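You operate a simulated robot arm through the tools that you are given. There is no shell and no other tool. Be economical: measure what you need, move in short steps, check, and stop when the job is done.

You run a simulated robot arm. Do the job below in one go: nothing can be reset, and whatever is moved stays where it is left.

Task
Take the green push block and put it on the card. Open the grey drawer, put the rubber block in the inside of the grey drawer, then shut the drawer. Shut the bottom drawer. Stack the tin labelled "Oil" from the top of the paper-covered bench on top of the tin that says "Sealer". Count the tall cups on the top of the paper-covered bench, then put as many of the black chair foots from the top of the paper-covered bench on the steam bench beside the boiler. Shut the right cabinet door. Close the wide drawer. Take the roller on the top of the sanding table and put it away on the top of the ply counter. Put the white bottle labelled "Slow set" from the top of the sanding table on the open bay of the sanding table and the white bottle labelled "Outdoor" on the top of the grey bench. Switch the small orange lever on. Open the wide yellow drawer, take the pale wood block from the inside of the wide yellow drawer and leave it on the top of the half-round form and shut the drawer again. The order is free. Set down upright: green push block, white bottle. The small orange lever goes anticlockwise seen from above, to its stop.

Only the result counts: the job must be done as asked and must still hold three seconds after the hand-in. Knocking over, shifting, dropping, spilling or breaking anything else fails it.

Robot
A 6-joint arm with a two-finger gripper on a trunk, on a base that drives. Base frame: it is fixed to the floor where the robot stands at the start and does not move with it; the origin is under the middle of the robot, x ahead of it, y to its left, z up; the surface under the hand at the start is at about z = 520. Lengths are in mm, angles in rad, forces in N, time in s.
With the tool pointing down near the work surface it reaches from about 220 to 460 mm from the robot's upright axis, wherever it stands. Its first joint turns from -2.007 to 2.007 rad. Places, roughly: black chair foot (4x4x3 cm) [4100, -600, 900]; blue tin, brown tin, yellow tin [4750, -750, 1000]; bottom drawer [7500, -1000, 500]; card [500, 0, 500]; green push block (5x8x5 cm) [500, 0, 500]; grey drawer [1900, -2200, 200]; inside of the grey drawer [2000, -2200, 200]; open bay of the sanding table [-1400, 2900, 300]; pale wood block (9x4x3 cm) [5700, 3500, 800]; right cabinet door [1400, 5900, 1000]; roller (9x4x11 cm) [-1200, 2700, 900]; rubber block (4x6x4 cm) [800, -400, 800]; small orange lever [4500, 2200, 900]; steam bench beside the boiler (15x58 cm) [6940, -3880, 800]; tall cup [5000, -1000, 1000]; top of the grey bench [1200, 200, 800]; top of the half-round form (15x15 cm) [4360, 2500, 980]; top of the ply counter [7600, -1100, 900]; white bottle [-1250, 3000, 1000]; wide drawer [1400, 3600, 500]; wide yellow drawer [5700, 3500, 800]. Payload 2.1 kg.
The tool frame sits at the grasp point between the pads (the TCP): z along the fingers, y along the line on which they close. The tips reach 20 mm beyond it. Largest opening 100 mm; the body of the gripper starts 63 mm behind the TCP.
Orientation is that of the tool frame in the base frame, as [roll, pitch, yaw] about the fixed x, y, z axes, in that order (R = Rz(yaw) Ry(pitch) Rx(roll)). With the fingers straight down and closing along the base's y, the tool's x points along the base's -x, its y along +y and its z along -z.

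Tools
- The arm moves only by the tool jog_arm. Its argument "rows" is text: rows parted by semicolons, each of 7 numbers parted by spaces: the finger opening in mm, from 0 to 100, then the shift along the base's x, y, z in mm, then the turn, a rotation vector about the base's x, y, z in rad. In form: claw x y z wx wy wz; .... A call has 1 to 10 rows; each row is the pose to reach, as a shift and turn from the pose commanded when the call began. Each row takes 0.2 s and may step no farther than 50 mm and 0.15 rad from the row before; otherwise, or with a gripper value out of range, the whole call is refused. A pose out of reach is approached as far as the arm can. The call stops where the force on the tool passes 40 N (or 10 N more than at its start, if that is more) or the arm is blocked; 0.2 s more then pass. Each finger travels about 153 mm/s and halts on what it meets, pressing with about 30 N; the grip force reading is that of the motor and also rises with nothing between the fingers. The clock runs only during rows and for 0.2 s after the last one: add rows that repeat a pose to give the fingers time. It gives the time, the measured TCP pose, the force on the tool (base axes), the opening and the grip force at its end, in the units of the frame above (readings bear some noise), with the torque about the TCP (base axes, N m) and any sound that the robot's microphone picked up.
- Cameras (640 x 400 px; columns grow to the right, rows downward): "scene" is now at [11.2, 135.9, 1305.4]; the picture's right is [-0.00, -1.00, 0.00], its down [-0.83, 0.00, -0.55] and it looks along [0.55, -0.00, -0.83] (base axes); focal length 254 px, centre (320, 200). "wrist" rides on the gripper at [70, -19, -99] in the tool frame; the picture's right is [0.26, 0.97, 0.00], its down [-0.75, 0.20, -0.63] and it looks along [-0.61, 0.16, 0.78] (tool axes); focal length 230 px, centre (320, 200). There is no depth. A picture from a camera that has moved, and an enlarged one, comes with that camera's place and axes in the base frame and with its lens.
- get_image(camera): a new picture of that camera. No time passes.
- lift_body(by): slides the trunk up (or, below 0, down) by that many mm; the arm and the scene camera ride with it, the base frame stays. It gives what a move gives, with no picture.
- roll_base(legs): drives the robot by 1 to 6 legs, each [ahead, turn to the left] in mm and rad, along the robot's own axes; the way and the turn of a leg run together, so that a leg with both is an arc; at most 1500 mm and 3.142 rad a leg. The arm and the cameras ride along, it lands a little off, and it stops where it bumps. It gives what a move gives.
- aim_head(pan, tilt): turns the head with the scene camera to pan (to the left, within 2.705 rad either way) and tilt (down, from -0.506 to 1.204), counted from straight ahead of the robot. It gives what a move gives.
- inspect(camera, box): a new picture of the part [left, top, right, bottom] of that camera's present view, enlarged. No time passes.
- close_job(): hands the job in; it is judged then, once.

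Go step by step. Nothing tells you exact positions but the pictures and the camera data: compare them with the known pose of the tool, close in by small moves and look again before you grip or let go. The budget is 588 turns and 360 pictures, counting those below and the enlarged ones. Unless the task says otherwise, let go and move clear before handing in.

The tools are called after "Call:" as a command line: name --argument value ..., lists and objects as JSON in quotes. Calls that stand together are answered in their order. jog_arm: Moves the arm, as the interface text tells. Its arguments: {"type":"object","properties":{"rows":{"type":"string"}},"required":["rows"]} The other tools are called the same way: lift_body (by) slides the trunk up or down; roll_base (legs) drives the base; aim_head (pan, tilt) turns the head that bears the scene camera; get_image (camera) takes a picture; inspect (camera, box) takes an enlarged picture of a part of a camera's view; close_job () hands the job in.

At the start:

```text
t: 0.0
eef_pos: [299.0, 76.6, 832.4]
orientation: [-3.14, 0.001, -3.139]
contact_force: [-0.1, 0.3, -0.6]
ft_torque: [-0.02, -0.03, 0.01]
opening: 100.3
grip_force: 0.1
trunk travel left (down, up): [-525.0, 465.0]
robot x, y, heading: [1.5, -3.4, -0.002]
head pan, tilt: [-0.002, 0.984]
```

scene: 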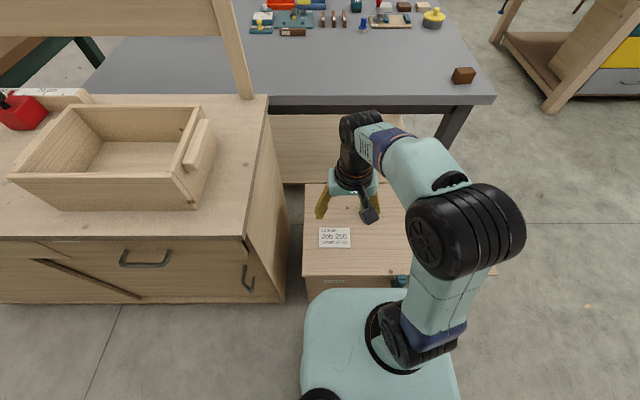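
wrist: 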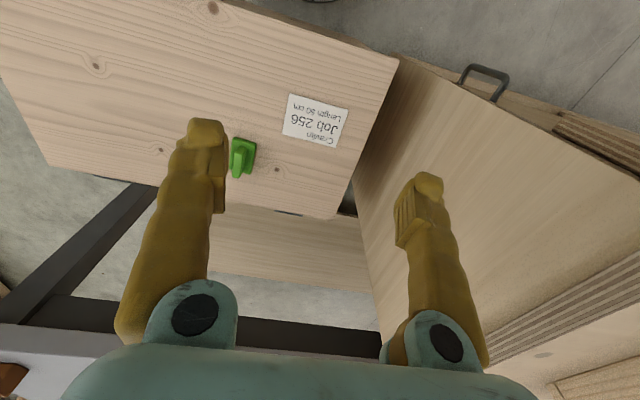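

I see the low table with the card (about x 378, y 86) and the green block (about 471, -31). I'll look closer at both before moving.

Call:
inspect --camera "wrist" --box '[180, 70, 380, 220]'

Call:
inspect --camera "scene" --box '[220, 0, 500, 100]'

Call:
aim_head --pan 0 --tilt 0.3

Call:
get_image --camera "scene"

```text
2.67 times, centred on (280, 145) of wrist
camera zoom: at [229.1, 58.4, 931.2], right [-0.26, 0.97, 0.0], down [0.75, 0.2, 0.63], along [0.61, 0.16, -0.78], focal length 614 px, centre (427, 347)
```

zoom: 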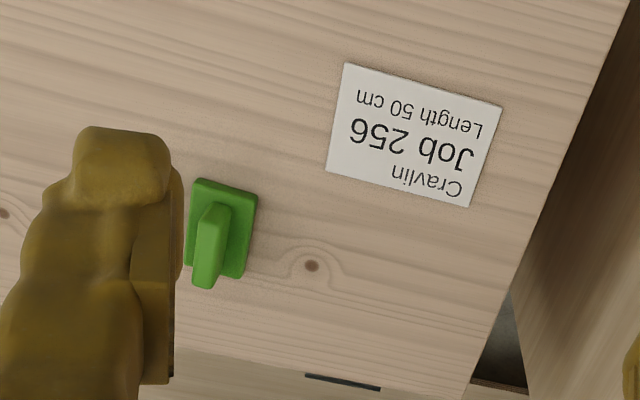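

```text
2.29 times, centred on (360, 50) of scene
camera zoom: at [11.2, 135.9, 1305.4], right [0.0, -1.0, 0.0], down [-0.83, 0.0, -0.55], along [0.55, 0.0, -0.83], focal length 580 px, centre (229, 543)
```

zoom: 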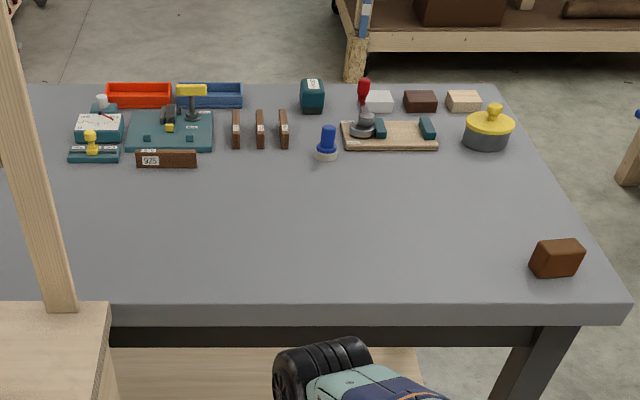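

```text
t: 1.1
eef_pos: [299.8, 74.9, 832.6]
orientation: [-3.141, 0.001, -3.139]
contact_force: [-0.7, -0.3, -0.2]
ft_torque: [0.01, 0.0, -0.03]
opening: 100.0
grip_force: 0.0
trunk travel left (down, up): [-525.0, 465.0]
robot x, y, heading: [-1.0, -3.1, 0.002]
head pan, tilt: [0.0, 0.3]
```

```text
355 pictures are left
camera scene: at [34.0, 136.1, 1363.8], right [0.0, -1.0, 0.0], down [-0.3, 0.0, -0.95], along [0.95, 0.0, -0.3], focal length 254 px, centre (320, 200)
```

scene: 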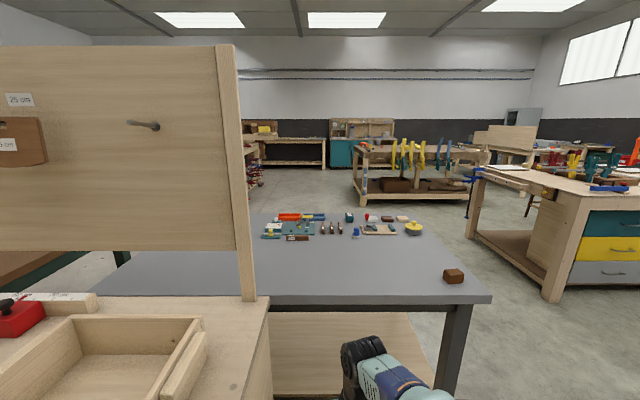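

The block is about 75 mm along x with a centre fin along x at about (479, -33), and the card covers x 342–416, y 34–138. I move above the fin and look again.

Call:
jog_arm --rows "80 28 -18 -33 0 0 0;70 56 -36 -66 0 0 0;60 84 -54 -99 0 0 0;60 112 -72 -132 0 0 0;60 140 -90 -165 0 0 0;60 168 -108 -200 0 0 0"

Call:
get_image --camera "wrist"

```text
t: 2.5
eef_pos: [467.6, -31.3, 630.5]
orientation: [3.141, -0.001, -3.139]
contact_force: [0.4, -0.6, -0.4]
ft_torque: [0.04, 0.04, -0.03]
opening: 59.8
grip_force: 0.0
trunk travel left (down, up): [-525.0, 465.0]
robot x, y, heading: [0.1, -1.0, -0.001]
head pan, tilt: [0.0, 0.3]
```

```text
354 pictures are left
camera wrist: at [397.2, -48.7, 729.6], right [-0.26, 0.97, 0.0], down [0.75, 0.2, 0.63], along [0.61, 0.16, -0.78], focal length 230 px, centre (320, 200)
```

wrist: 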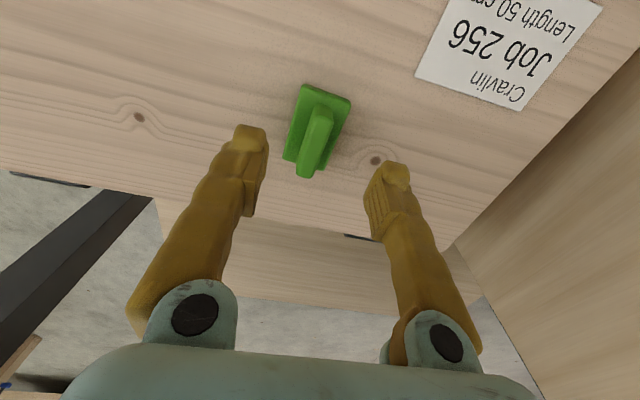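

The fin is centred at about (473, -36). I descend around it and close.

Call:
jog_arm --rows "50 5 -4 -30 0 0 0;45 5 -4 -55 0 0 0;45 5 -4 -68 0 0 0"

Call:
get_image --camera "wrist"

```text
t: 3.3
eef_pos: [470.2, -35.6, 563.5]
orientation: [3.142, 0.0, -3.14]
contact_force: [0.5, 0.4, 0.0]
ft_torque: [-0.01, 0.01, 0.02]
opening: 44.7
grip_force: 0.2
out of reach, approached as far as the arm can: row 3
trunk travel left (down, up): [-525.0, 465.0]
robot x, y, heading: [-0.4, -3.7, 0.0]
head pan, tilt: [0.0, 0.3]
```

```text
353 pictures are left
camera wrist: at [399.7, -52.8, 663.0], right [-0.26, 0.97, 0.0], down [0.75, 0.2, 0.63], along [0.61, 0.16, -0.78], focal length 230 px, centre (320, 200)
```

wrist: 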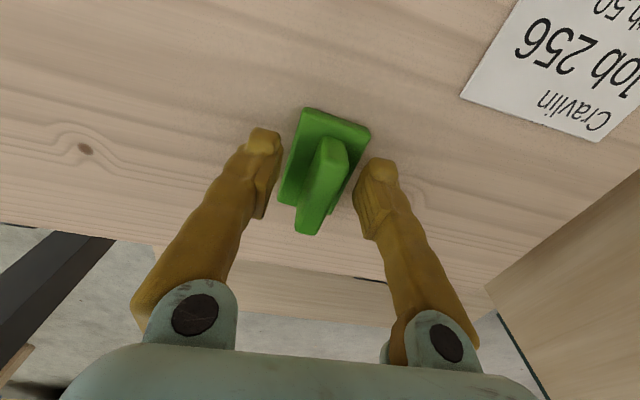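

Aligned. I close the fingers on the fin.

Call:
jog_arm --rows "10 0 0 0 0 0 0;5 0 0 0 0 0 0;0 0 0 0 0 0 0"

Call:
get_image --camera "wrist"

```text
t: 4.1
eef_pos: [468.9, -34.4, 564.2]
orientation: [-3.141, 0.0, -3.139]
contact_force: [-0.1, 1.0, 0.0]
ft_torque: [0.01, 0.02, -0.02]
opening: 14.6
grip_force: 29.9
trunk travel left (down, up): [-525.0, 465.0]
robot x, y, heading: [3.1, -3.6, 0.004]
head pan, tilt: [0.0, 0.3]
```

```text
352 pictures are left
camera wrist: at [399.7, -52.8, 663.2], right [-0.26, 0.97, 0.0], down [0.75, 0.2, 0.63], along [0.61, 0.16, -0.78], focal length 230 px, centre (320, 200)
```

wrist: 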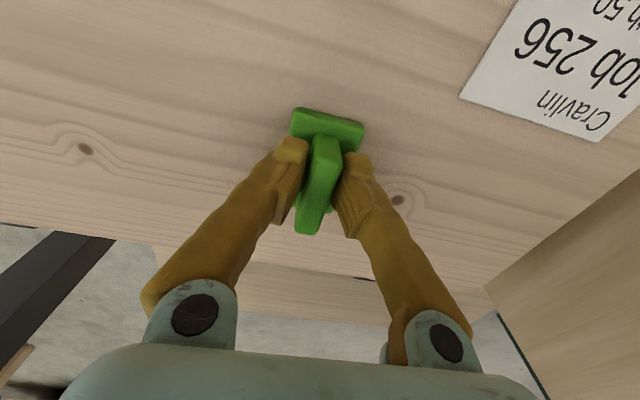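

Gripped (14.6 mm fin). I lift, carry over the card, and turn it 90° so its length lies along the card's length.

Call:
jog_arm --rows "0 0 0 40 0 0 0;0 -12 10 60 0 0 0.15;0 -24 28 60 0 0 0.3;0 -36 46 60 0 0 0.45;0 -48 64 60 0 0 0.6;0 -60 82 60 0 0 0.75;0 -72 100 60 0 0 0.9;0 -84 113 60 0 0 1.05;0 -91 113 60 0 0 1.2;0 -91 113 60 0 0 1.35"

Call:
jog_arm --rows "0 0 0 0 0 0 0.11;0 0 0 0 0 0 0.2208;0 0 0 0 0 0 0.2208"

Call:
get_image --camera "wrist"

```text
t: 6.3
eef_pos: [378.3, 76.0, 625.7]
orientation: [3.14, 0.0, -1.787]
contact_force: [1.6, -0.8, -0.1]
ft_torque: [0.01, -0.01, 0.02]
opening: 14.6
grip_force: 30.1
trunk travel left (down, up): [-525.0, 465.0]
robot x, y, heading: [2.4, -3.4, 0.005]
head pan, tilt: [0.0, 0.3]
```

```text
t: 7.1
eef_pos: [380.4, 75.3, 624.6]
orientation: [-3.141, 0.001, -1.568]
contact_force: [0.3, 0.1, -0.3]
ft_torque: [0.02, 0.02, -0.01]
opening: 14.5
grip_force: 29.5
trunk travel left (down, up): [-525.0, 465.0]
robot x, y, heading: [0.5, -1.9, 0.002]
head pan, tilt: [0.0, 0.3]
```

```text
351 pictures are left
camera wrist: at [397.0, 8.2, 724.0], right [-0.97, -0.26, 0.0], down [-0.2, 0.75, 0.63], along [-0.16, 0.61, -0.78], focal length 230 px, centre (320, 200)
```

wrist: 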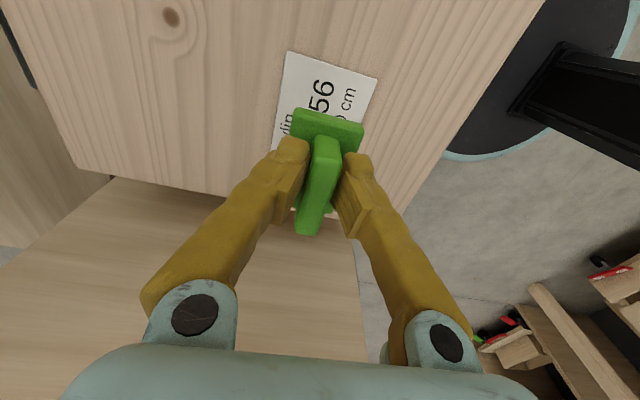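

Over the card centre. I lower until contact.

Call:
jog_arm --rows "0 0 2 -35 0 0 0;0 0 2 -53 0 0 0;0 0 2 -58 0 0 0;0 0 2 -61 0 0 0;0 0 2 -63 0 0 0"

Call:
get_image --camera "wrist"

```text
t: 8.3
eef_pos: [377.1, 79.4, 564.2]
orientation: [-3.135, 0.001, -1.57]
contact_force: [1.9, -0.1, 26.1]
ft_torque: [0.07, 0.02, -0.01]
opening: 14.8
grip_force: 29.9
trunk travel left (down, up): [-525.0, 465.0]
robot x, y, heading: [0.6, -0.3, -0.001]
head pan, tilt: [0.0, 0.3]
```

```text
350 pictures are left
camera wrist: at [396.1, 10.0, 662.9], right [-0.97, -0.26, -0.01], down [-0.21, 0.75, 0.63], along [-0.16, 0.61, -0.78], focal length 230 px, centre (320, 200)
```

wrist: 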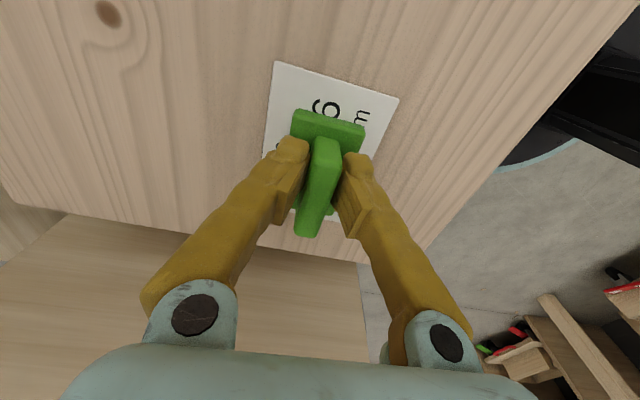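

Seated on the card. I release and lift, then look at the surroundings.

Call:
jog_arm --rows "40 0 0 0 0 0 0;45 0 0 2 0 0 0;50 0 0 40 0 0 0;60 0 0 90 0 0 0;60 0 -20 130 0 0 0"

Call:
get_image --camera "wrist"

Call:
aim_head --pan -1.0 --tilt 0.4

Call:
get_image --camera "scene"

Call:
aim_head --pan -2.2 --tilt 0.4

Call:
get_image --camera "scene"

Call:
aim_head --pan 1.4 --tilt 0.4

Call:
get_image --camera "scene"

Call:
aim_head --pan 2.5 --tilt 0.4

Call:
get_image --camera "scene"

```text
t: 9.5
eef_pos: [378.6, 61.1, 692.2]
orientation: [-3.141, -0.001, -1.569]
contact_force: [0.9, 0.0, -0.1]
ft_torque: [-0.03, -0.02, 0.02]
opening: 59.9
grip_force: 0.1
trunk travel left (down, up): [-525.0, 465.0]
robot x, y, heading: [0.8, -6.5, 0.005]
head pan, tilt: [0.0, 0.3]
```

```text
349 pictures are left
camera wrist: at [397.6, -8.6, 791.4], right [-0.97, -0.26, 0.0], down [-0.2, 0.75, 0.63], along [-0.16, 0.61, -0.78], focal length 230 px, centre (320, 200)
```

wrist: 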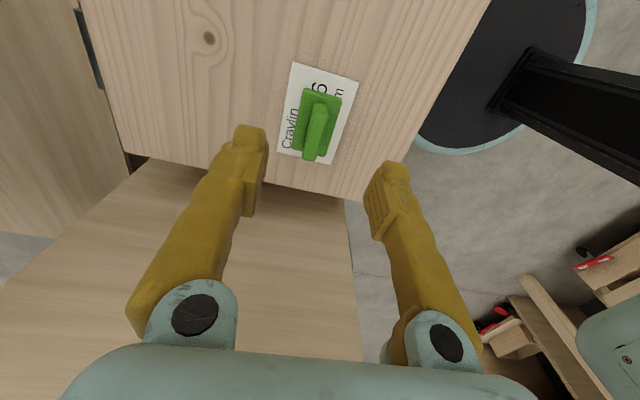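

```text
t: 10.7
eef_pos: [378.9, 61.0, 691.2]
orientation: [-3.141, -0.001, -1.57]
contact_force: [-0.3, 0.3, 0.9]
ft_torque: [0.0, 0.02, 0.01]
opening: 60.0
grip_force: 0.1
trunk travel left (down, up): [-525.0, 465.0]
robot x, y, heading: [1.4, -2.5, -0.0]
head pan, tilt: [-1.0, 0.4]
```

```text
348 pictures are left
camera scene: at [-9.2, 58.1, 1354.6], right [-0.84, -0.54, 0.0], down [-0.21, 0.33, -0.92], along [0.5, -0.77, -0.39], focal length 254 px, centre (320, 200)
```

scene: 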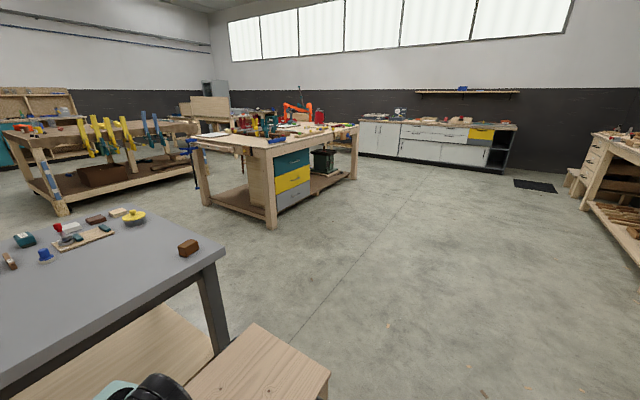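

```text
t: 12.1
eef_pos: [379.9, 60.4, 692.0]
orientation: [-3.141, 0.001, -1.568]
contact_force: [0.4, 0.6, 0.1]
ft_torque: [0.0, 0.0, 0.03]
opening: 60.1
grip_force: 0.0
trunk travel left (down, up): [-525.0, 465.0]
robot x, y, heading: [-3.7, -1.9, 0.001]
head pan, tilt: [-2.201, 0.4]
```

```text
347 pictures are left
camera scene: at [-113.9, 61.1, 1354.6], right [-0.81, 0.59, 0.0], down [0.23, 0.31, -0.92], along [-0.54, -0.74, -0.39], focal length 254 px, centre (320, 200)
```

scene: 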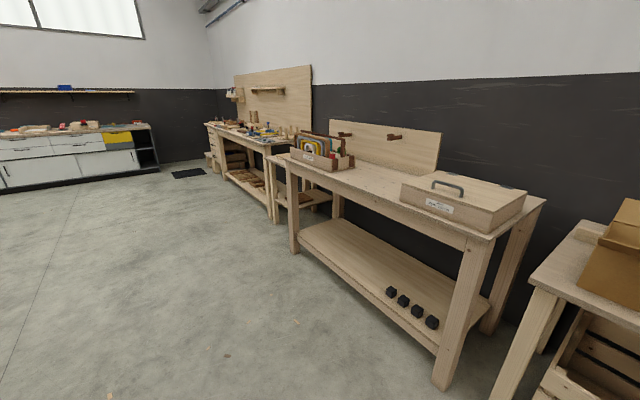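

```text
t: 15.1
eef_pos: [379.0, 61.1, 690.2]
orientation: [-3.141, 0.002, -1.568]
contact_force: [-0.2, -0.3, -0.3]
ft_torque: [0.01, 0.02, -0.03]
opening: 60.0
grip_force: 0.0
trunk travel left (down, up): [-525.0, 465.0]
robot x, y, heading: [1.4, -5.8, 0.003]
head pan, tilt: [1.4, 0.4]
```

```text
346 pictures are left
camera scene: at [-43.6, 227.3, 1354.6], right [0.99, -0.17, 0.0], down [-0.07, -0.38, -0.92], along [0.16, 0.91, -0.39], focal length 254 px, centre (320, 200)
```

scene: 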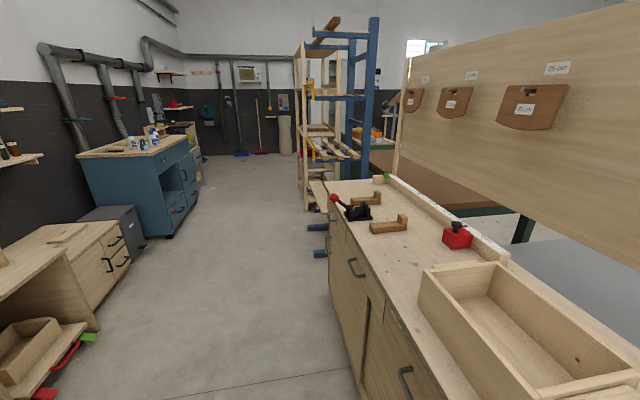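

```text
t: 16.5
eef_pos: [379.1, 60.7, 691.8]
orientation: [3.14, 0.0, -1.569]
contact_force: [0.2, -1.4, 0.2]
ft_torque: [-0.04, -0.02, 0.0]
opening: 60.1
grip_force: 0.1
trunk travel left (down, up): [-525.0, 465.0]
robot x, y, heading: [-3.0, -2.2, 0.004]
head pan, tilt: [2.499, 0.4]
```

```text
345 pictures are left
camera scene: at [-133.5, 191.6, 1354.6], right [0.6, 0.8, 0.0], down [0.31, -0.23, -0.92], along [-0.74, 0.55, -0.39], focal length 254 px, centre (320, 200)
```

scene: 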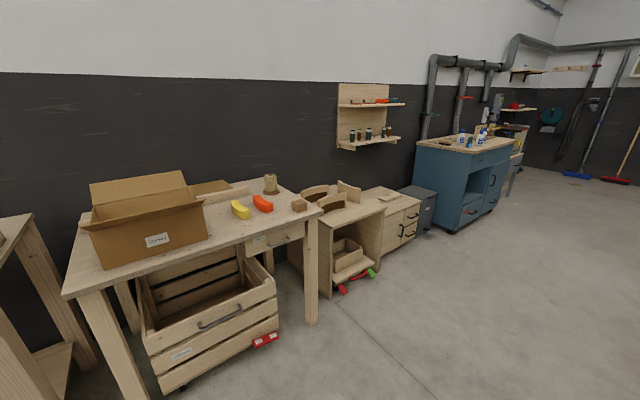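

The sanding table is the blue cabinet behind-left; the grey drawer sits under yellow in the bench at right-front. I look at it and the rubber block in detail.

Call:
aim_head --pan -0.8 --tilt 0.4

Call:
inspect --camera "scene" --box '[220, 100, 460, 250]'

Call:
get_image --camera "scene"

```text
t: 19.3
eef_pos: [378.3, 59.8, 692.2]
orientation: [-3.141, -0.001, -1.57]
contact_force: [-0.1, -0.3, 0.1]
ft_torque: [-0.02, 0.0, 0.01]
opening: 60.0
grip_force: 0.0
trunk travel left (down, up): [-525.0, 465.0]
robot x, y, heading: [0.1, -3.8, -0.001]
head pan, tilt: [-0.799, 0.4]
```

```text
2.67 times, centred on (340, 175) of scene
camera zoom: at [5.3, 69.7, 1354.6], right [-0.72, -0.7, 0.0], down [-0.27, 0.28, -0.92], along [0.64, -0.66, -0.39], focal length 677 px, centre (267, 267)
```

zoom: 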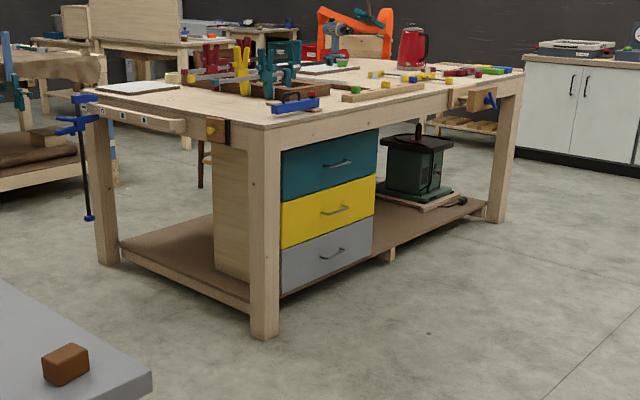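

```text
343 pictures are left
camera scene: at [5.3, 69.7, 1354.6], right [-0.72, -0.7, 0.0], down [-0.27, 0.28, -0.92], along [0.64, -0.66, -0.39], focal length 254 px, centre (320, 200)
```

scene: 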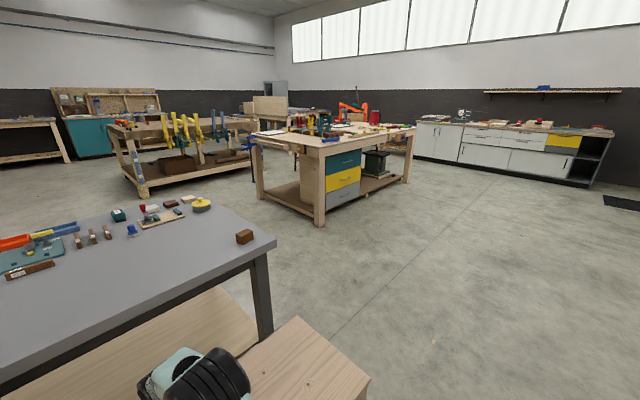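

The bench with the grey drawer faces -x at about x 1780, and the rubber block is at about (875, -373, 800). I back away from the table first and look down at my own base to know its footprint.

Call:
roll_base --legs '[[-350, 0]]'

Call:
aim_head --pan 0 --tilt 1.2

Call:
get_image --camera "scene"

Call:
aim_head --pan -1.57 --tilt 1.2

Call:
get_image --camera "scene"

```text
t: 21.5
eef_pos: [28.1, 60.4, 691.5]
orientation: [-3.141, 0.001, -1.568]
contact_force: [-0.5, -0.2, 1.0]
ft_torque: [0.03, 0.04, -0.02]
opening: 60.0
grip_force: 0.0
trunk travel left (down, up): [-525.0, 465.0]
robot x, y, heading: [-353.9, -2.0, 0.001]
head pan, tilt: [-0.799, 0.4]
```

```text
t: 22.7
eef_pos: [29.5, 60.9, 692.4]
orientation: [3.141, 0.001, -1.568]
contact_force: [-0.4, 0.5, -0.1]
ft_torque: [-0.01, -0.03, -0.01]
opening: 60.0
grip_force: 0.0
trunk travel left (down, up): [-525.0, 465.0]
robot x, y, heading: [-350.1, 0.7, 0.004]
head pan, tilt: [0.0, 1.201]
```

```text
342 pictures are left
camera scene: at [-353.9, 135.8, 1291.8], right [0.0, -1.0, 0.0], down [-0.93, 0.0, -0.36], along [0.36, 0.0, -0.93], focal length 254 px, centre (320, 200)
```

scene: 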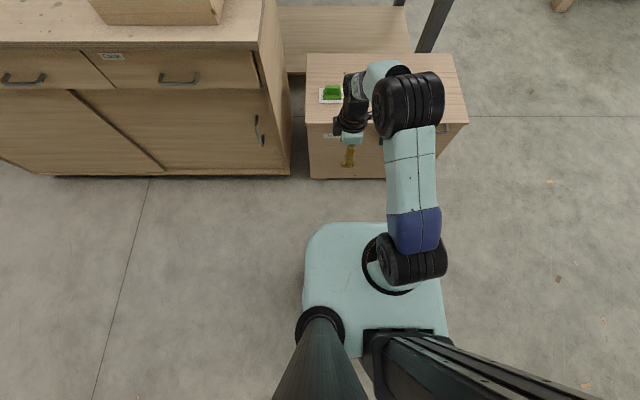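

```text
t: 24.3
eef_pos: [29.9, 60.4, 692.0]
orientation: [-3.14, 0.002, -1.566]
contact_force: [0.4, 0.7, -0.7]
ft_torque: [0.01, 0.01, 0.04]
opening: 59.9
grip_force: 0.2
trunk travel left (down, up): [-525.0, 465.0]
robot x, y, heading: [-350.9, -3.2, -0.002]
head pan, tilt: [-1.571, 1.201]
```

```text
341 pictures are left
camera scene: at [-409.8, 79.9, 1291.8], right [-1.0, 0.0, 0.0], down [0.0, 0.93, -0.36], along [0.0, -0.36, -0.93], focal length 254 px, centre (320, 200)
```

scene: 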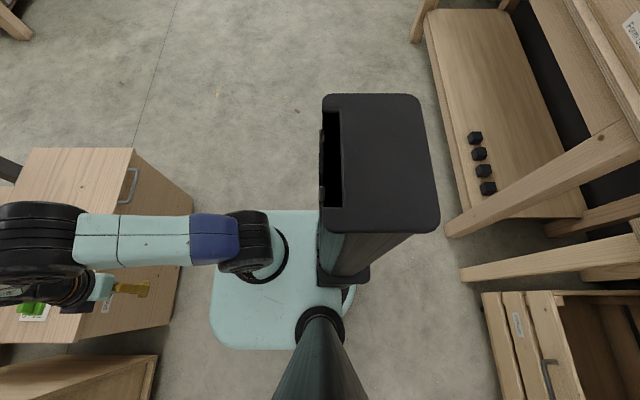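

The base is a round foot of about 250 mm radius with the arm's deck riding on the trunk. I drive to stand before the grey drawer, at about (1200, -2150), heading 0.

Call:
roll_base --legs '[[0, -0.94], [1300, 0], [1300, 0], [0, 0.94]]'

Call:
aim_head --pan 0 --tilt 0.9

Call:
get_image --camera "scene"

Call:
get_image --camera "wrist"

```text
t: 41.8
eef_pos: [1590.7, -2041.6, 692.1]
orientation: [3.14, 0.0, -1.573]
contact_force: [-0.3, -0.3, -0.6]
ft_torque: [0.0, 0.01, -0.04]
opening: 60.2
grip_force: 0.0
trunk travel left (down, up): [-525.0, 465.0]
robot x, y, heading: [1210.6, -2105.8, -0.001]
head pan, tilt: [-1.571, 1.201]
```

```text
t: 43.5
eef_pos: [1590.7, -2041.7, 692.3]
orientation: [3.14, 0.0, -1.573]
contact_force: [0.6, 0.0, 0.1]
ft_torque: [0.02, 0.03, 0.03]
opening: 60.1
grip_force: 0.2
trunk travel left (down, up): [-525.0, 465.0]
robot x, y, heading: [1210.7, -2105.6, -0.003]
head pan, tilt: [0.0, 0.901]
```

```text
340 pictures are left
camera scene: at [1227.2, -1964.6, 1311.6], right [0.0, -1.0, 0.0], down [-0.78, 0.0, -0.62], along [0.62, 0.0, -0.78], focal length 254 px, centre (320, 200)
```

scene: 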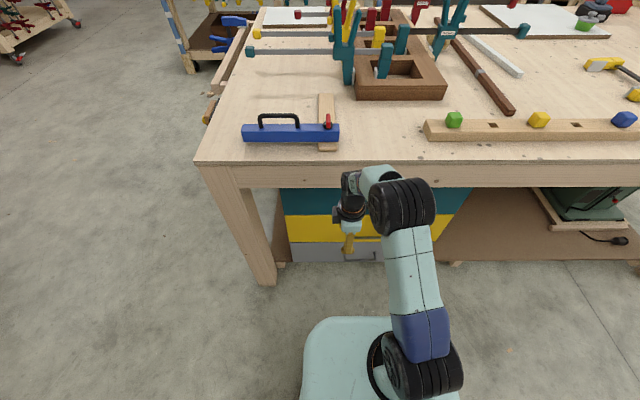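

```text
339 pictures are left
camera wrist: at [1608.6, -2110.2, 790.8], right [-0.97, -0.26, 0.0], down [-0.2, 0.75, 0.63], along [-0.16, 0.61, -0.78], focal length 230 px, centre (320, 200)
```

wrist: 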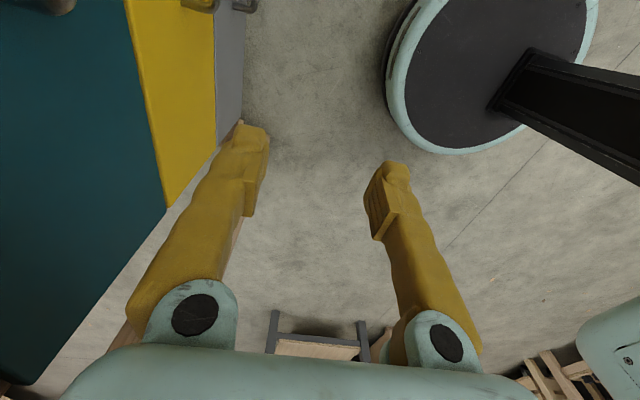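

The grey drawer's handle is at about (1770, -2150, 220). I lower the trunk and turn the fingers to point at +x with a vertical closing line.

Call:
lift_body --by -380

Call:
jog_arm --rows "60 10 -10 0 0 -0.15 0;60 20 -20 0 0 -0.3 0;60 30 -30 0 0 -0.45 0;60 40 -40 0 0 -0.6 0;60 50 -50 0 0 -0.75 0;60 60 -60 0 0 -0.9 0;60 60 -70 0 0 -1.05 0;60 60 -80 0 0 -1.2 0;60 60 -90 0 0 -1.35 0;60 60 -95 0 0 -1.5 0"

Call:
get_image --camera "wrist"

Call:
get_image --camera "scene"

```text
t: 47.1
eef_pos: [1591.1, -2041.5, 311.8]
orientation: [-3.142, 0.0, -1.572]
contact_force: [0.1, -1.3, 0.3]
ft_torque: [-0.04, 0.02, 0.01]
opening: 59.9
grip_force: 0.0
trunk travel left (down, up): [-145.0, 845.0]
robot x, y, heading: [1207.8, -2105.5, -0.005]
head pan, tilt: [0.0, 0.901]
```

```text
t: 49.3
eef_pos: [1648.9, -2135.7, 313.2]
orientation: [-1.641, 0.003, -1.573]
contact_force: [0.3, -0.7, 0.3]
ft_torque: [-0.02, 0.01, -0.01]
opening: 60.2
grip_force: 0.1
out of reach, approached as far as the arm can: row 4
trunk travel left (down, up): [-145.0, 845.0]
robot x, y, heading: [1208.6, -2104.1, -0.006]
head pan, tilt: [0.0, 0.901]
```

```text
338 pictures are left
camera wrist: at [1551.7, -2204.7, 337.9], right [-0.07, -0.26, -0.96], down [-0.64, 0.75, -0.15], along [0.76, 0.61, -0.21], focal length 230 px, centre (320, 200)
```

wrist: 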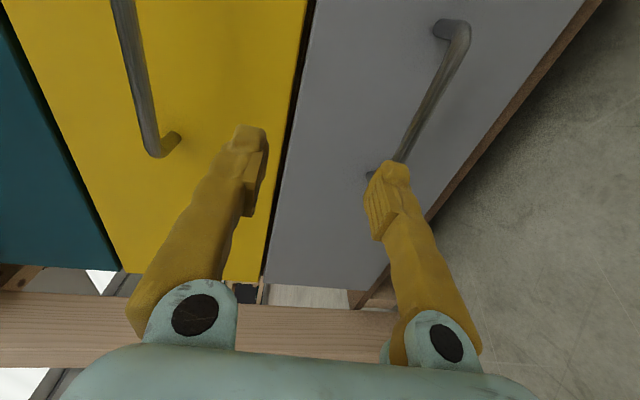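

```text
337 pictures are left
camera scene: at [1227.2, -1964.6, 931.6], right [0.0, -1.0, 0.0], down [-0.78, 0.0, -0.62], along [0.62, 0.0, -0.78], focal length 254 px, centre (320, 200)
```

scene: 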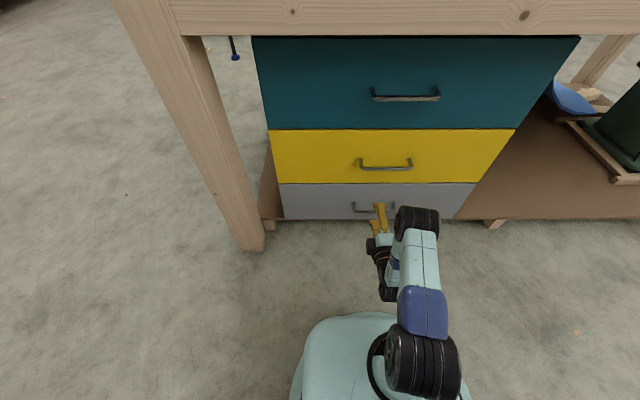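

The handle bar is at about (1760, -2163, 217), 120 mm long. I lower further and level the tool, then check.

Call:
lift_body --by -95

Call:
jog_arm --rows "50 10 -15 0 0 -0.07 0;50 40 -27 0 0 -0.07 0;50 40 -27 0 0 -0.07 0"

Call:
get_image --camera "wrist"

Call:
get_image --camera "scene"

```text
t: 50.6
eef_pos: [1649.2, -2136.1, 217.8]
orientation: [-1.643, 0.002, -1.571]
contact_force: [0.0, -0.7, 0.0]
ft_torque: [0.03, 0.0, 0.0]
opening: 60.0
grip_force: 0.0
trunk travel left (down, up): [-50.0, 940.0]
robot x, y, heading: [1209.7, -2104.1, -0.008]
head pan, tilt: [0.0, 0.901]
```

```text
t: 51.4
eef_pos: [1688.5, -2163.2, 217.0]
orientation: [-1.573, 0.003, -1.571]
contact_force: [-0.5, 0.4, 0.3]
ft_torque: [-0.01, -0.02, -0.03]
opening: 50.4
grip_force: 0.0
trunk travel left (down, up): [-50.0, 940.0]
robot x, y, heading: [1210.5, -2107.3, -0.003]
head pan, tilt: [0.0, 0.901]
```

```text
336 pictures are left
camera wrist: at [1589.9, -2232.3, 234.5], right [0.0, -0.26, -0.97], down [-0.63, 0.75, -0.2], along [0.78, 0.61, -0.16], focal length 230 px, centre (320, 200)
```

wrist: 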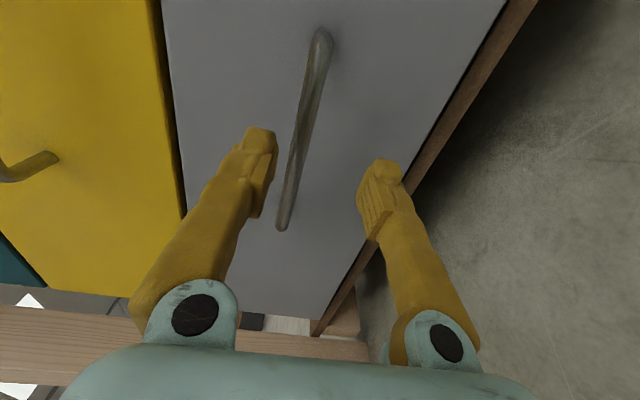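

```text
335 pictures are left
camera scene: at [1227.2, -1964.6, 836.5], right [0.0, -1.0, 0.0], down [-0.78, 0.0, -0.62], along [0.62, 0.0, -0.78], focal length 254 px, centre (320, 200)
```

scene: 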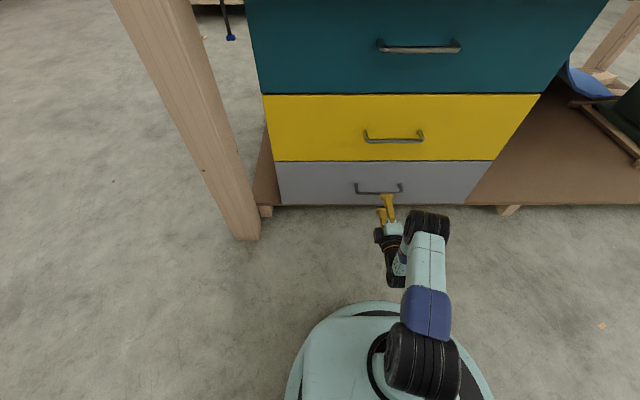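

Bar refined at about (1757, -2147, 231). I advance around it and close.

Call:
jog_arm --rows "50 10 14 14 0 0 0;50 40 14 14 0 0 0;50 60 14 14 0 0 0;50 60 14 14 0 0 0"

Call:
get_image --camera "wrist"

```text
t: 52.4
eef_pos: [1748.3, -2149.0, 230.6]
orientation: [-1.573, 0.002, -1.571]
contact_force: [-16.8, 1.7, 6.4]
ft_torque: [-0.04, -0.23, 0.03]
opening: 50.2
grip_force: 0.3
trunk travel left (down, up): [-50.0, 940.0]
robot x, y, heading: [1211.3, -2105.3, -0.009]
head pan, tilt: [0.0, 0.901]
stopped in row 4: the force on the tool passed its limit at 44 N (the readings are from after the stop); the commanded pose is now the measured one
```

```text
334 pictures are left
camera wrist: at [1648.8, -2217.4, 249.2], right [0.0, -0.26, -0.97], down [-0.63, 0.75, -0.2], along [0.78, 0.61, -0.16], focal length 230 px, centre (320, 200)
```

wrist: 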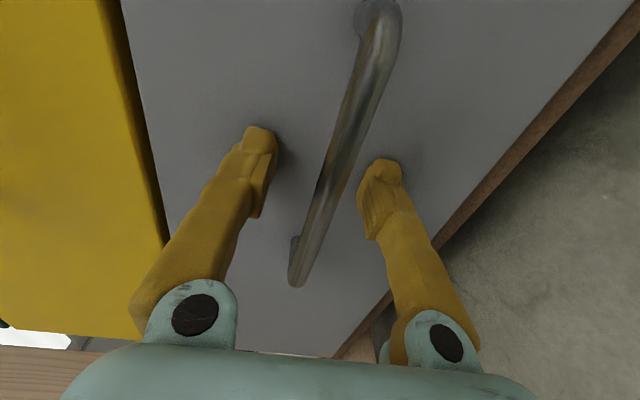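

The tips touch the drawer face and the bar is between the fingers. I back off 4 mm and close.

Call:
jog_arm --rows "40 -4 0 -1 0 0 0;15 -4 0 -1 0 0 0;0 -4 0 -1 0 0 0;0 -4 0 -1 0 0 0"

Call:
jog_arm --rows "0 -20 0 0 0 0 0;0 -45 0 0 0 0 0;0 -70 0 0 0 0 0;0 -95 0 0 0 0 0"

Call:
get_image --camera "scene"

```text
t: 53.4
eef_pos: [1744.3, -2147.9, 228.2]
orientation: [-1.576, 0.002, -1.572]
contact_force: [0.8, -0.1, 1.7]
ft_torque: [0.0, 0.02, 0.02]
opening: 0.0
grip_force: 29.2
trunk travel left (down, up): [-50.0, 940.0]
robot x, y, heading: [1208.8, -2106.8, -0.007]
head pan, tilt: [0.0, 0.901]
```

```text
t: 54.4
eef_pos: [1648.7, -2148.5, 229.3]
orientation: [-1.574, 0.002, -1.572]
contact_force: [0.4, 0.2, 8.5]
ft_torque: [0.02, 0.06, 0.01]
opening: 0.0
grip_force: 29.8
trunk travel left (down, up): [-50.0, 940.0]
robot x, y, heading: [1209.3, -2104.7, -0.009]
head pan, tilt: [0.0, 0.901]
```

```text
333 pictures are left
camera scene: at [1225.8, -1964.6, 836.7], right [0.0, -1.0, 0.0], down [-0.78, 0.0, -0.62], along [0.62, 0.0, -0.78], focal length 254 px, centre (320, 200)
```

scene: 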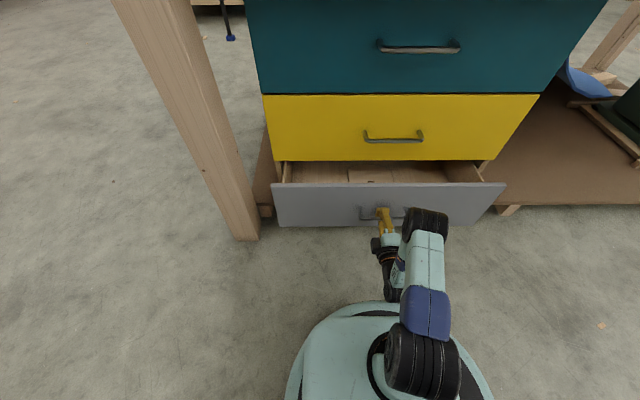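

The drawer is coming out (the fingers are hooked behind the bar). I drive the base back to pull it further.

Call:
roll_base --legs '[[-130, 0]]'

Call:
get_image --camera "scene"

Call:
get_image --camera "wrist"

```text
t: 55.6
eef_pos: [1520.9, -2146.2, 228.0]
orientation: [-1.576, 0.001, -1.567]
contact_force: [0.5, 1.4, 5.9]
ft_torque: [0.01, 0.08, 0.01]
opening: 0.0
grip_force: 29.5
trunk travel left (down, up): [-50.0, 940.0]
robot x, y, heading: [1079.0, -2101.0, -0.003]
head pan, tilt: [0.0, 0.901]
```

```text
332 pictures are left
camera scene: at [1097.5, -1964.0, 836.5], right [0.0, -1.0, 0.0], down [-0.78, 0.0, -0.62], along [0.62, 0.0, -0.78], focal length 254 px, centre (320, 200)
```

scene: 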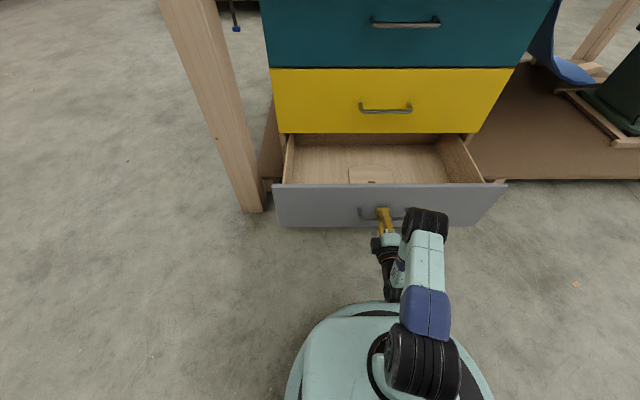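

```text
331 pictures are left
camera wrist: at [1422.2, -2215.4, 247.0], right [0.0, -0.26, -0.97], down [-0.63, 0.75, -0.2], along [0.77, 0.61, -0.16], focal length 230 px, centre (320, 200)
```

wrist: 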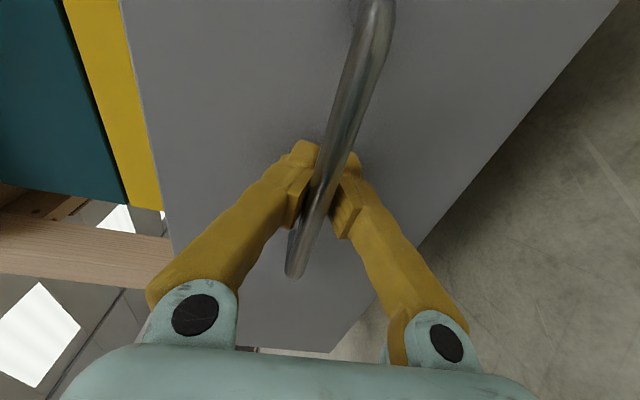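

The drawer is open about 225 mm. I release, back the hand out, raise and turn the tool down again.

Call:
jog_arm --rows "40 3 0 0 0 0 0;55 3 0 0 0 0 0;55 -10 0 0 0 0 0;55 -40 0 0 0 0 0;55 -70 0 0 0 0 0"

Call:
roll_base --legs '[[-150, 0]]'

Call:
lift_body --by 700

Call:
jog_arm --rows "55 0 0 0 0 0.15 0;55 0 0 0 0 0.3 0;55 0 0 0 0 0.45 0;55 0 0 0 0 0.6 0;55 0 0 0 0 0.75 0;55 0 0 0 0 0.9 0;55 0 0 0 0 1.05 0;55 0 0 0 0 1.2 0;55 0 0 0 0 1.35 0;55 0 0 0 0 1.5 0"

Call:
get_image --camera "scene"

```text
t: 57.0
eef_pos: [1475.7, -2163.8, 239.5]
orientation: [-1.522, -0.064, -1.464]
contact_force: [0.2, 0.8, -1.1]
ft_torque: [0.0, 0.06, 0.0]
opening: 54.9
grip_force: 0.1
out of reach, approached as far as the arm can: row 4, 5
trunk travel left (down, up): [-50.0, 940.0]
robot x, y, heading: [1081.5, -2102.9, -0.003]
head pan, tilt: [0.0, 0.901]
stopped in row 5: the arm was blocked; the commanded pose is now the measured one
```

```text
t: 58.4
eef_pos: [1325.7, -2163.2, 239.9]
orientation: [-1.522, -0.061, -1.466]
contact_force: [0.3, -0.1, 0.7]
ft_torque: [0.01, -0.04, 0.01]
opening: 54.9
grip_force: 0.0
trunk travel left (down, up): [-50.0, 940.0]
robot x, y, heading: [932.5, -2102.9, 0.0]
head pan, tilt: [0.0, 0.901]
```

```text
refused: 700 is not a number from -400 to 400
```

```text
t: 60.6
eef_pos: [1313.9, -2163.4, 228.8]
orientation: [-2.995, 0.12, -1.499]
contact_force: [-0.7, 0.1, 0.7]
ft_torque: [0.0, 0.0, -0.01]
opening: 55.3
grip_force: 0.1
out of reach, approached as far as the arm can: row 10
trunk travel left (down, up): [-50.0, 940.0]
robot x, y, heading: [930.3, -2103.1, -0.003]
head pan, tilt: [0.0, 0.901]
```

```text
330 pictures are left
camera scene: at [947.1, -1963.9, 836.6], right [0.0, -1.0, 0.0], down [-0.78, 0.0, -0.62], along [0.62, 0.0, -0.78], focal length 254 px, centre (320, 200)
```

scene: 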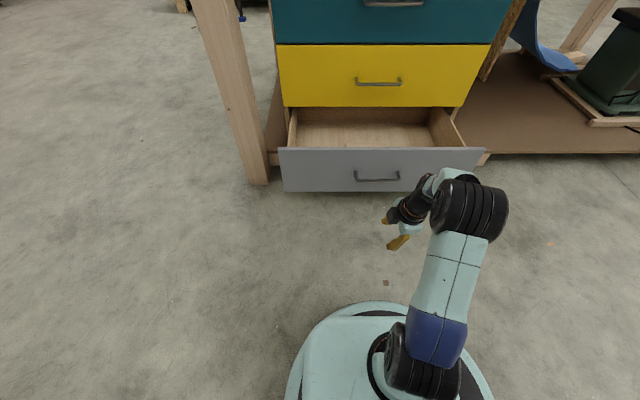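

The drawer stays open. I square the tool, raise the trunk, and drive to the right end of the grey bench to fetch the rubber block.

Call:
jog_arm --rows "70 20 20 20 -0.064 0.068 -0.036;70 20 20 40 -0.128 0.137 -0.072;70 20 20 40 -0.128 0.137 -0.072"

Call:
lift_body --by 400

Call:
lift_body --by 250

Call:
roll_base --legs '[[0, 1.571], [1200, 0]]'

Call:
aim_head --pan 0 --tilt 0.9

Call:
get_image --camera "scene"

```text
t: 61.4
eef_pos: [1314.1, -2161.7, 229.1]
orientation: [-2.994, 0.125, -1.499]
contact_force: [-0.1, -0.5, -1.1]
ft_torque: [0.0, 0.0, 0.04]
opening: 70.0
grip_force: 0.0
out of reach, approached as far as the arm can: row 1, 2, 3
trunk travel left (down, up): [-50.0, 940.0]
robot x, y, heading: [929.0, -2108.4, 0.002]
head pan, tilt: [0.0, 0.901]
```

```text
t: 65.2
eef_pos: [1313.8, -2162.2, 628.7]
orientation: [-2.993, 0.123, -1.496]
contact_force: [-0.4, -0.5, -0.5]
ft_torque: [-0.03, 0.03, -0.01]
opening: 70.1
grip_force: 0.0
trunk travel left (down, up): [-450.0, 540.0]
robot x, y, heading: [934.1, -2101.2, -0.004]
head pan, tilt: [0.0, 0.901]
```

```text
t: 67.8
eef_pos: [1313.1, -2163.5, 879.1]
orientation: [-2.994, 0.124, -1.498]
contact_force: [-0.6, 0.1, 0.6]
ft_torque: [0.0, 0.0, -0.02]
opening: 70.1
grip_force: 0.0
trunk travel left (down, up): [-700.0, 290.0]
robot x, y, heading: [930.5, -2103.3, -0.001]
head pan, tilt: [0.0, 0.901]
```

```text
t: 77.7
eef_pos: [1008.2, -521.0, 878.5]
orientation: [-2.992, 0.124, 0.065]
contact_force: [0.4, 0.1, -0.6]
ft_torque: [-0.03, -0.03, 0.0]
opening: 70.0
grip_force: 0.1
trunk travel left (down, up): [-700.0, 290.0]
robot x, y, heading: [942.3, -902.8, 1.563]
head pan, tilt: [0.0, 0.901]
```

```text
t: 78.3
eef_pos: [1007.9, -522.0, 879.3]
orientation: [-2.993, 0.124, 0.065]
contact_force: [-0.5, -0.1, 0.6]
ft_torque: [0.0, -0.01, 0.0]
opening: 70.1
grip_force: 0.0
trunk travel left (down, up): [-700.0, 290.0]
robot x, y, heading: [943.5, -904.9, 1.558]
head pan, tilt: [0.0, 0.901]
```

```text
329 pictures are left
camera scene: at [805.8, -887.4, 1486.6], right [1.0, -0.01, 0.0], down [-0.01, -0.78, -0.62], along [0.01, 0.62, -0.78], focal length 254 px, centre (320, 200)
```

scene: 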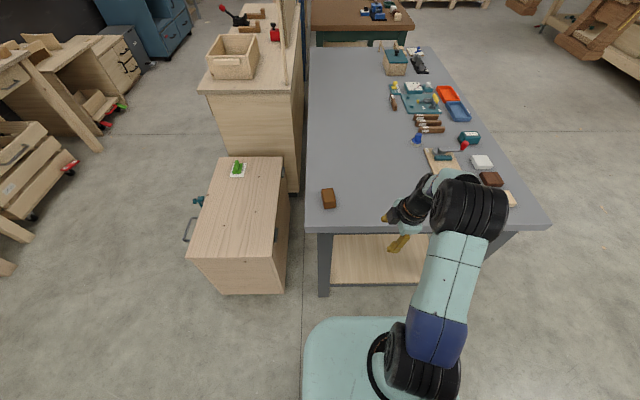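

The rubber block is at about (841, -349) on the bench corner. I fix the tool's tilt first, lifting a little.

Call:
jog_arm --rows "70 -20 0 20 -0.068 -0.064 0;70 -40 0 40 -0.137 -0.128 -0.03;70 -60 0 50 -0.137 -0.128 -0.06"

```text
t: 79.1
eef_pos: [953.4, -566.7, 867.7]
orientation: [-3.057, 0.12, 0.01]
contact_force: [-0.8, 0.2, 0.1]
ft_torque: [0.0, -0.03, 0.01]
opening: 69.9
grip_force: 0.1
out of reach, approached as far as the arm can: row 1, 2, 3
trunk travel left (down, up): [-700.0, 290.0]
robot x, y, heading: [944.6, -903.8, 1.558]
head pan, tilt: [0.0, 0.901]
```

Something in the wrist is near its limit; I unwind the yaw towards the starting posture.

Call:
jog_arm --rows "70 0 0 0 0 0 -0.15;70 0 0 10 0 0 -0.3;70 0 0 20 0 0 -0.45;70 0 0 30 0 0 -0.6;70 0 0 30 0 0 -0.75;70 0 0 30 0 0 -0.9;70 0 0 30 0 0 -1.05;70 0 0 30 0 0 -1.2;70 0 0 30 0 0 -1.35;70 0 0 30 0 0 -1.5"

Call:
get_image --camera "scene"

```text
t: 81.3
eef_pos: [980.3, -550.4, 869.6]
orientation: [-3.011, 0.336, -1.269]
contact_force: [0.2, 0.3, 0.1]
ft_torque: [0.02, -0.02, 0.03]
opening: 69.9
grip_force: 0.1
out of reach, approached as far as the arm can: row 2, 3, 4, 5, 6, 7, 8, 9, 10
trunk travel left (down, up): [-700.0, 290.0]
robot x, y, heading: [943.0, -904.6, 1.562]
head pan, tilt: [0.0, 0.901]
```

```text
328 pictures are left
camera scene: at [805.8, -887.8, 1486.6], right [1.0, -0.01, 0.0], down [-0.01, -0.78, -0.62], along [0.01, 0.62, -0.78], focal length 254 px, centre (320, 200)
```

scene: 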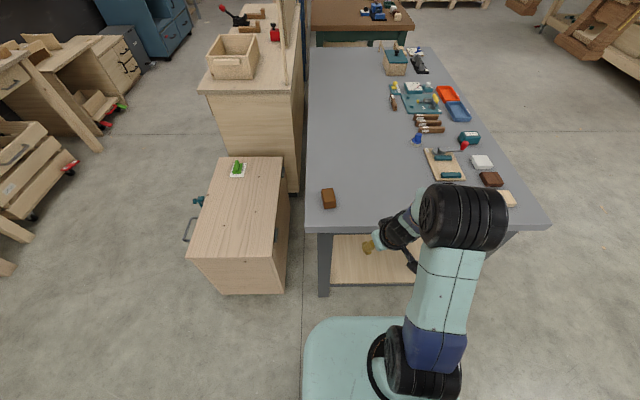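

I probe a better-conditioned pose: push forward while levelling the tool.

Call:
jog_arm --rows "70 -10 10 0 -0.12 0 0;70 -20 20 0 -0.24 0.02 0;70 -30 30 0 -0.35 0.027 0;70 -30 30 0 -0.35 0.027 0"

```text
t: 82.3
eef_pos: [950.9, -565.5, 820.7]
orientation: [3.07, 0.08, -1.296]
contact_force: [0.0, 0.5, -1.6]
ft_torque: [-0.02, -0.01, -0.02]
opening: 70.1
grip_force: 0.1
out of reach, approached as far as the arm can: row 1, 2, 3, 4
trunk travel left (down, up): [-700.0, 290.0]
robot x, y, heading: [945.3, -901.3, 1.564]
head pan, tilt: [0.0, 0.901]
```

I continue unwinding yaw and try raising again.

Call:
jog_arm --rows "70 0 20 0 0.07 0 -0.1;70 0 40 0 0.1 0.06 -0.2;70 0 60 0 0.1 0.08 -0.28;70 0 60 30 0.1 0.08 -0.28;70 0 60 60 0.1 0.08 -0.28;70 0 60 60 0.1 0.08 -0.28"

Call:
get_image --camera "scene"

Call:
get_image --camera "wrist"

```text
t: 83.7
eef_pos: [950.4, -506.5, 882.8]
orientation: [3.005, 0.191, -1.585]
contact_force: [0.2, -0.7, 0.0]
ft_torque: [0.0, -0.01, 0.03]
opening: 69.9
grip_force: 0.2
trunk travel left (down, up): [-700.0, 290.0]
robot x, y, heading: [947.1, -905.9, 1.559]
head pan, tilt: [0.0, 0.901]
```

```text
327 pictures are left
camera scene: at [805.7, -887.2, 1486.6], right [1.0, -0.01, 0.0], down [-0.01, -0.78, -0.62], along [0.01, 0.62, -0.78], focal length 254 px, centre (320, 200)
```

scene: 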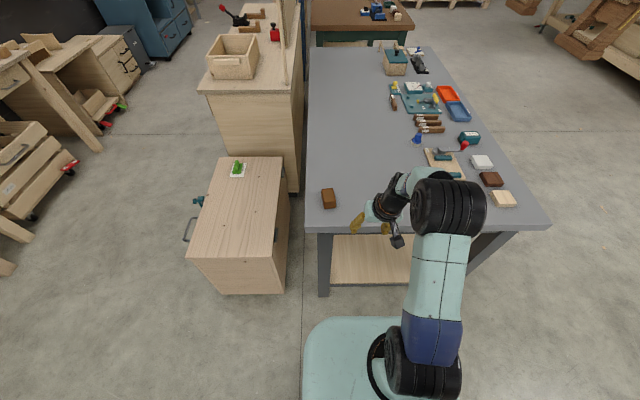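

```text
326 pictures are left
camera wrist: at [981.5, -591.9, 962.9], right [-0.96, -0.27, 0.08], down [-0.1, 0.61, 0.78], along [-0.26, 0.74, -0.62], focal length 230 px, centre (320, 200)
```

wrist: 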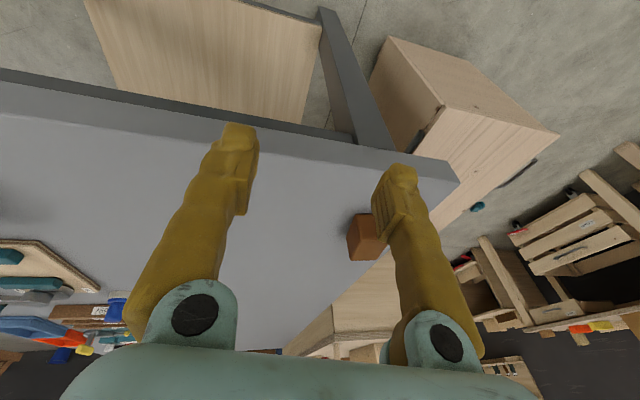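

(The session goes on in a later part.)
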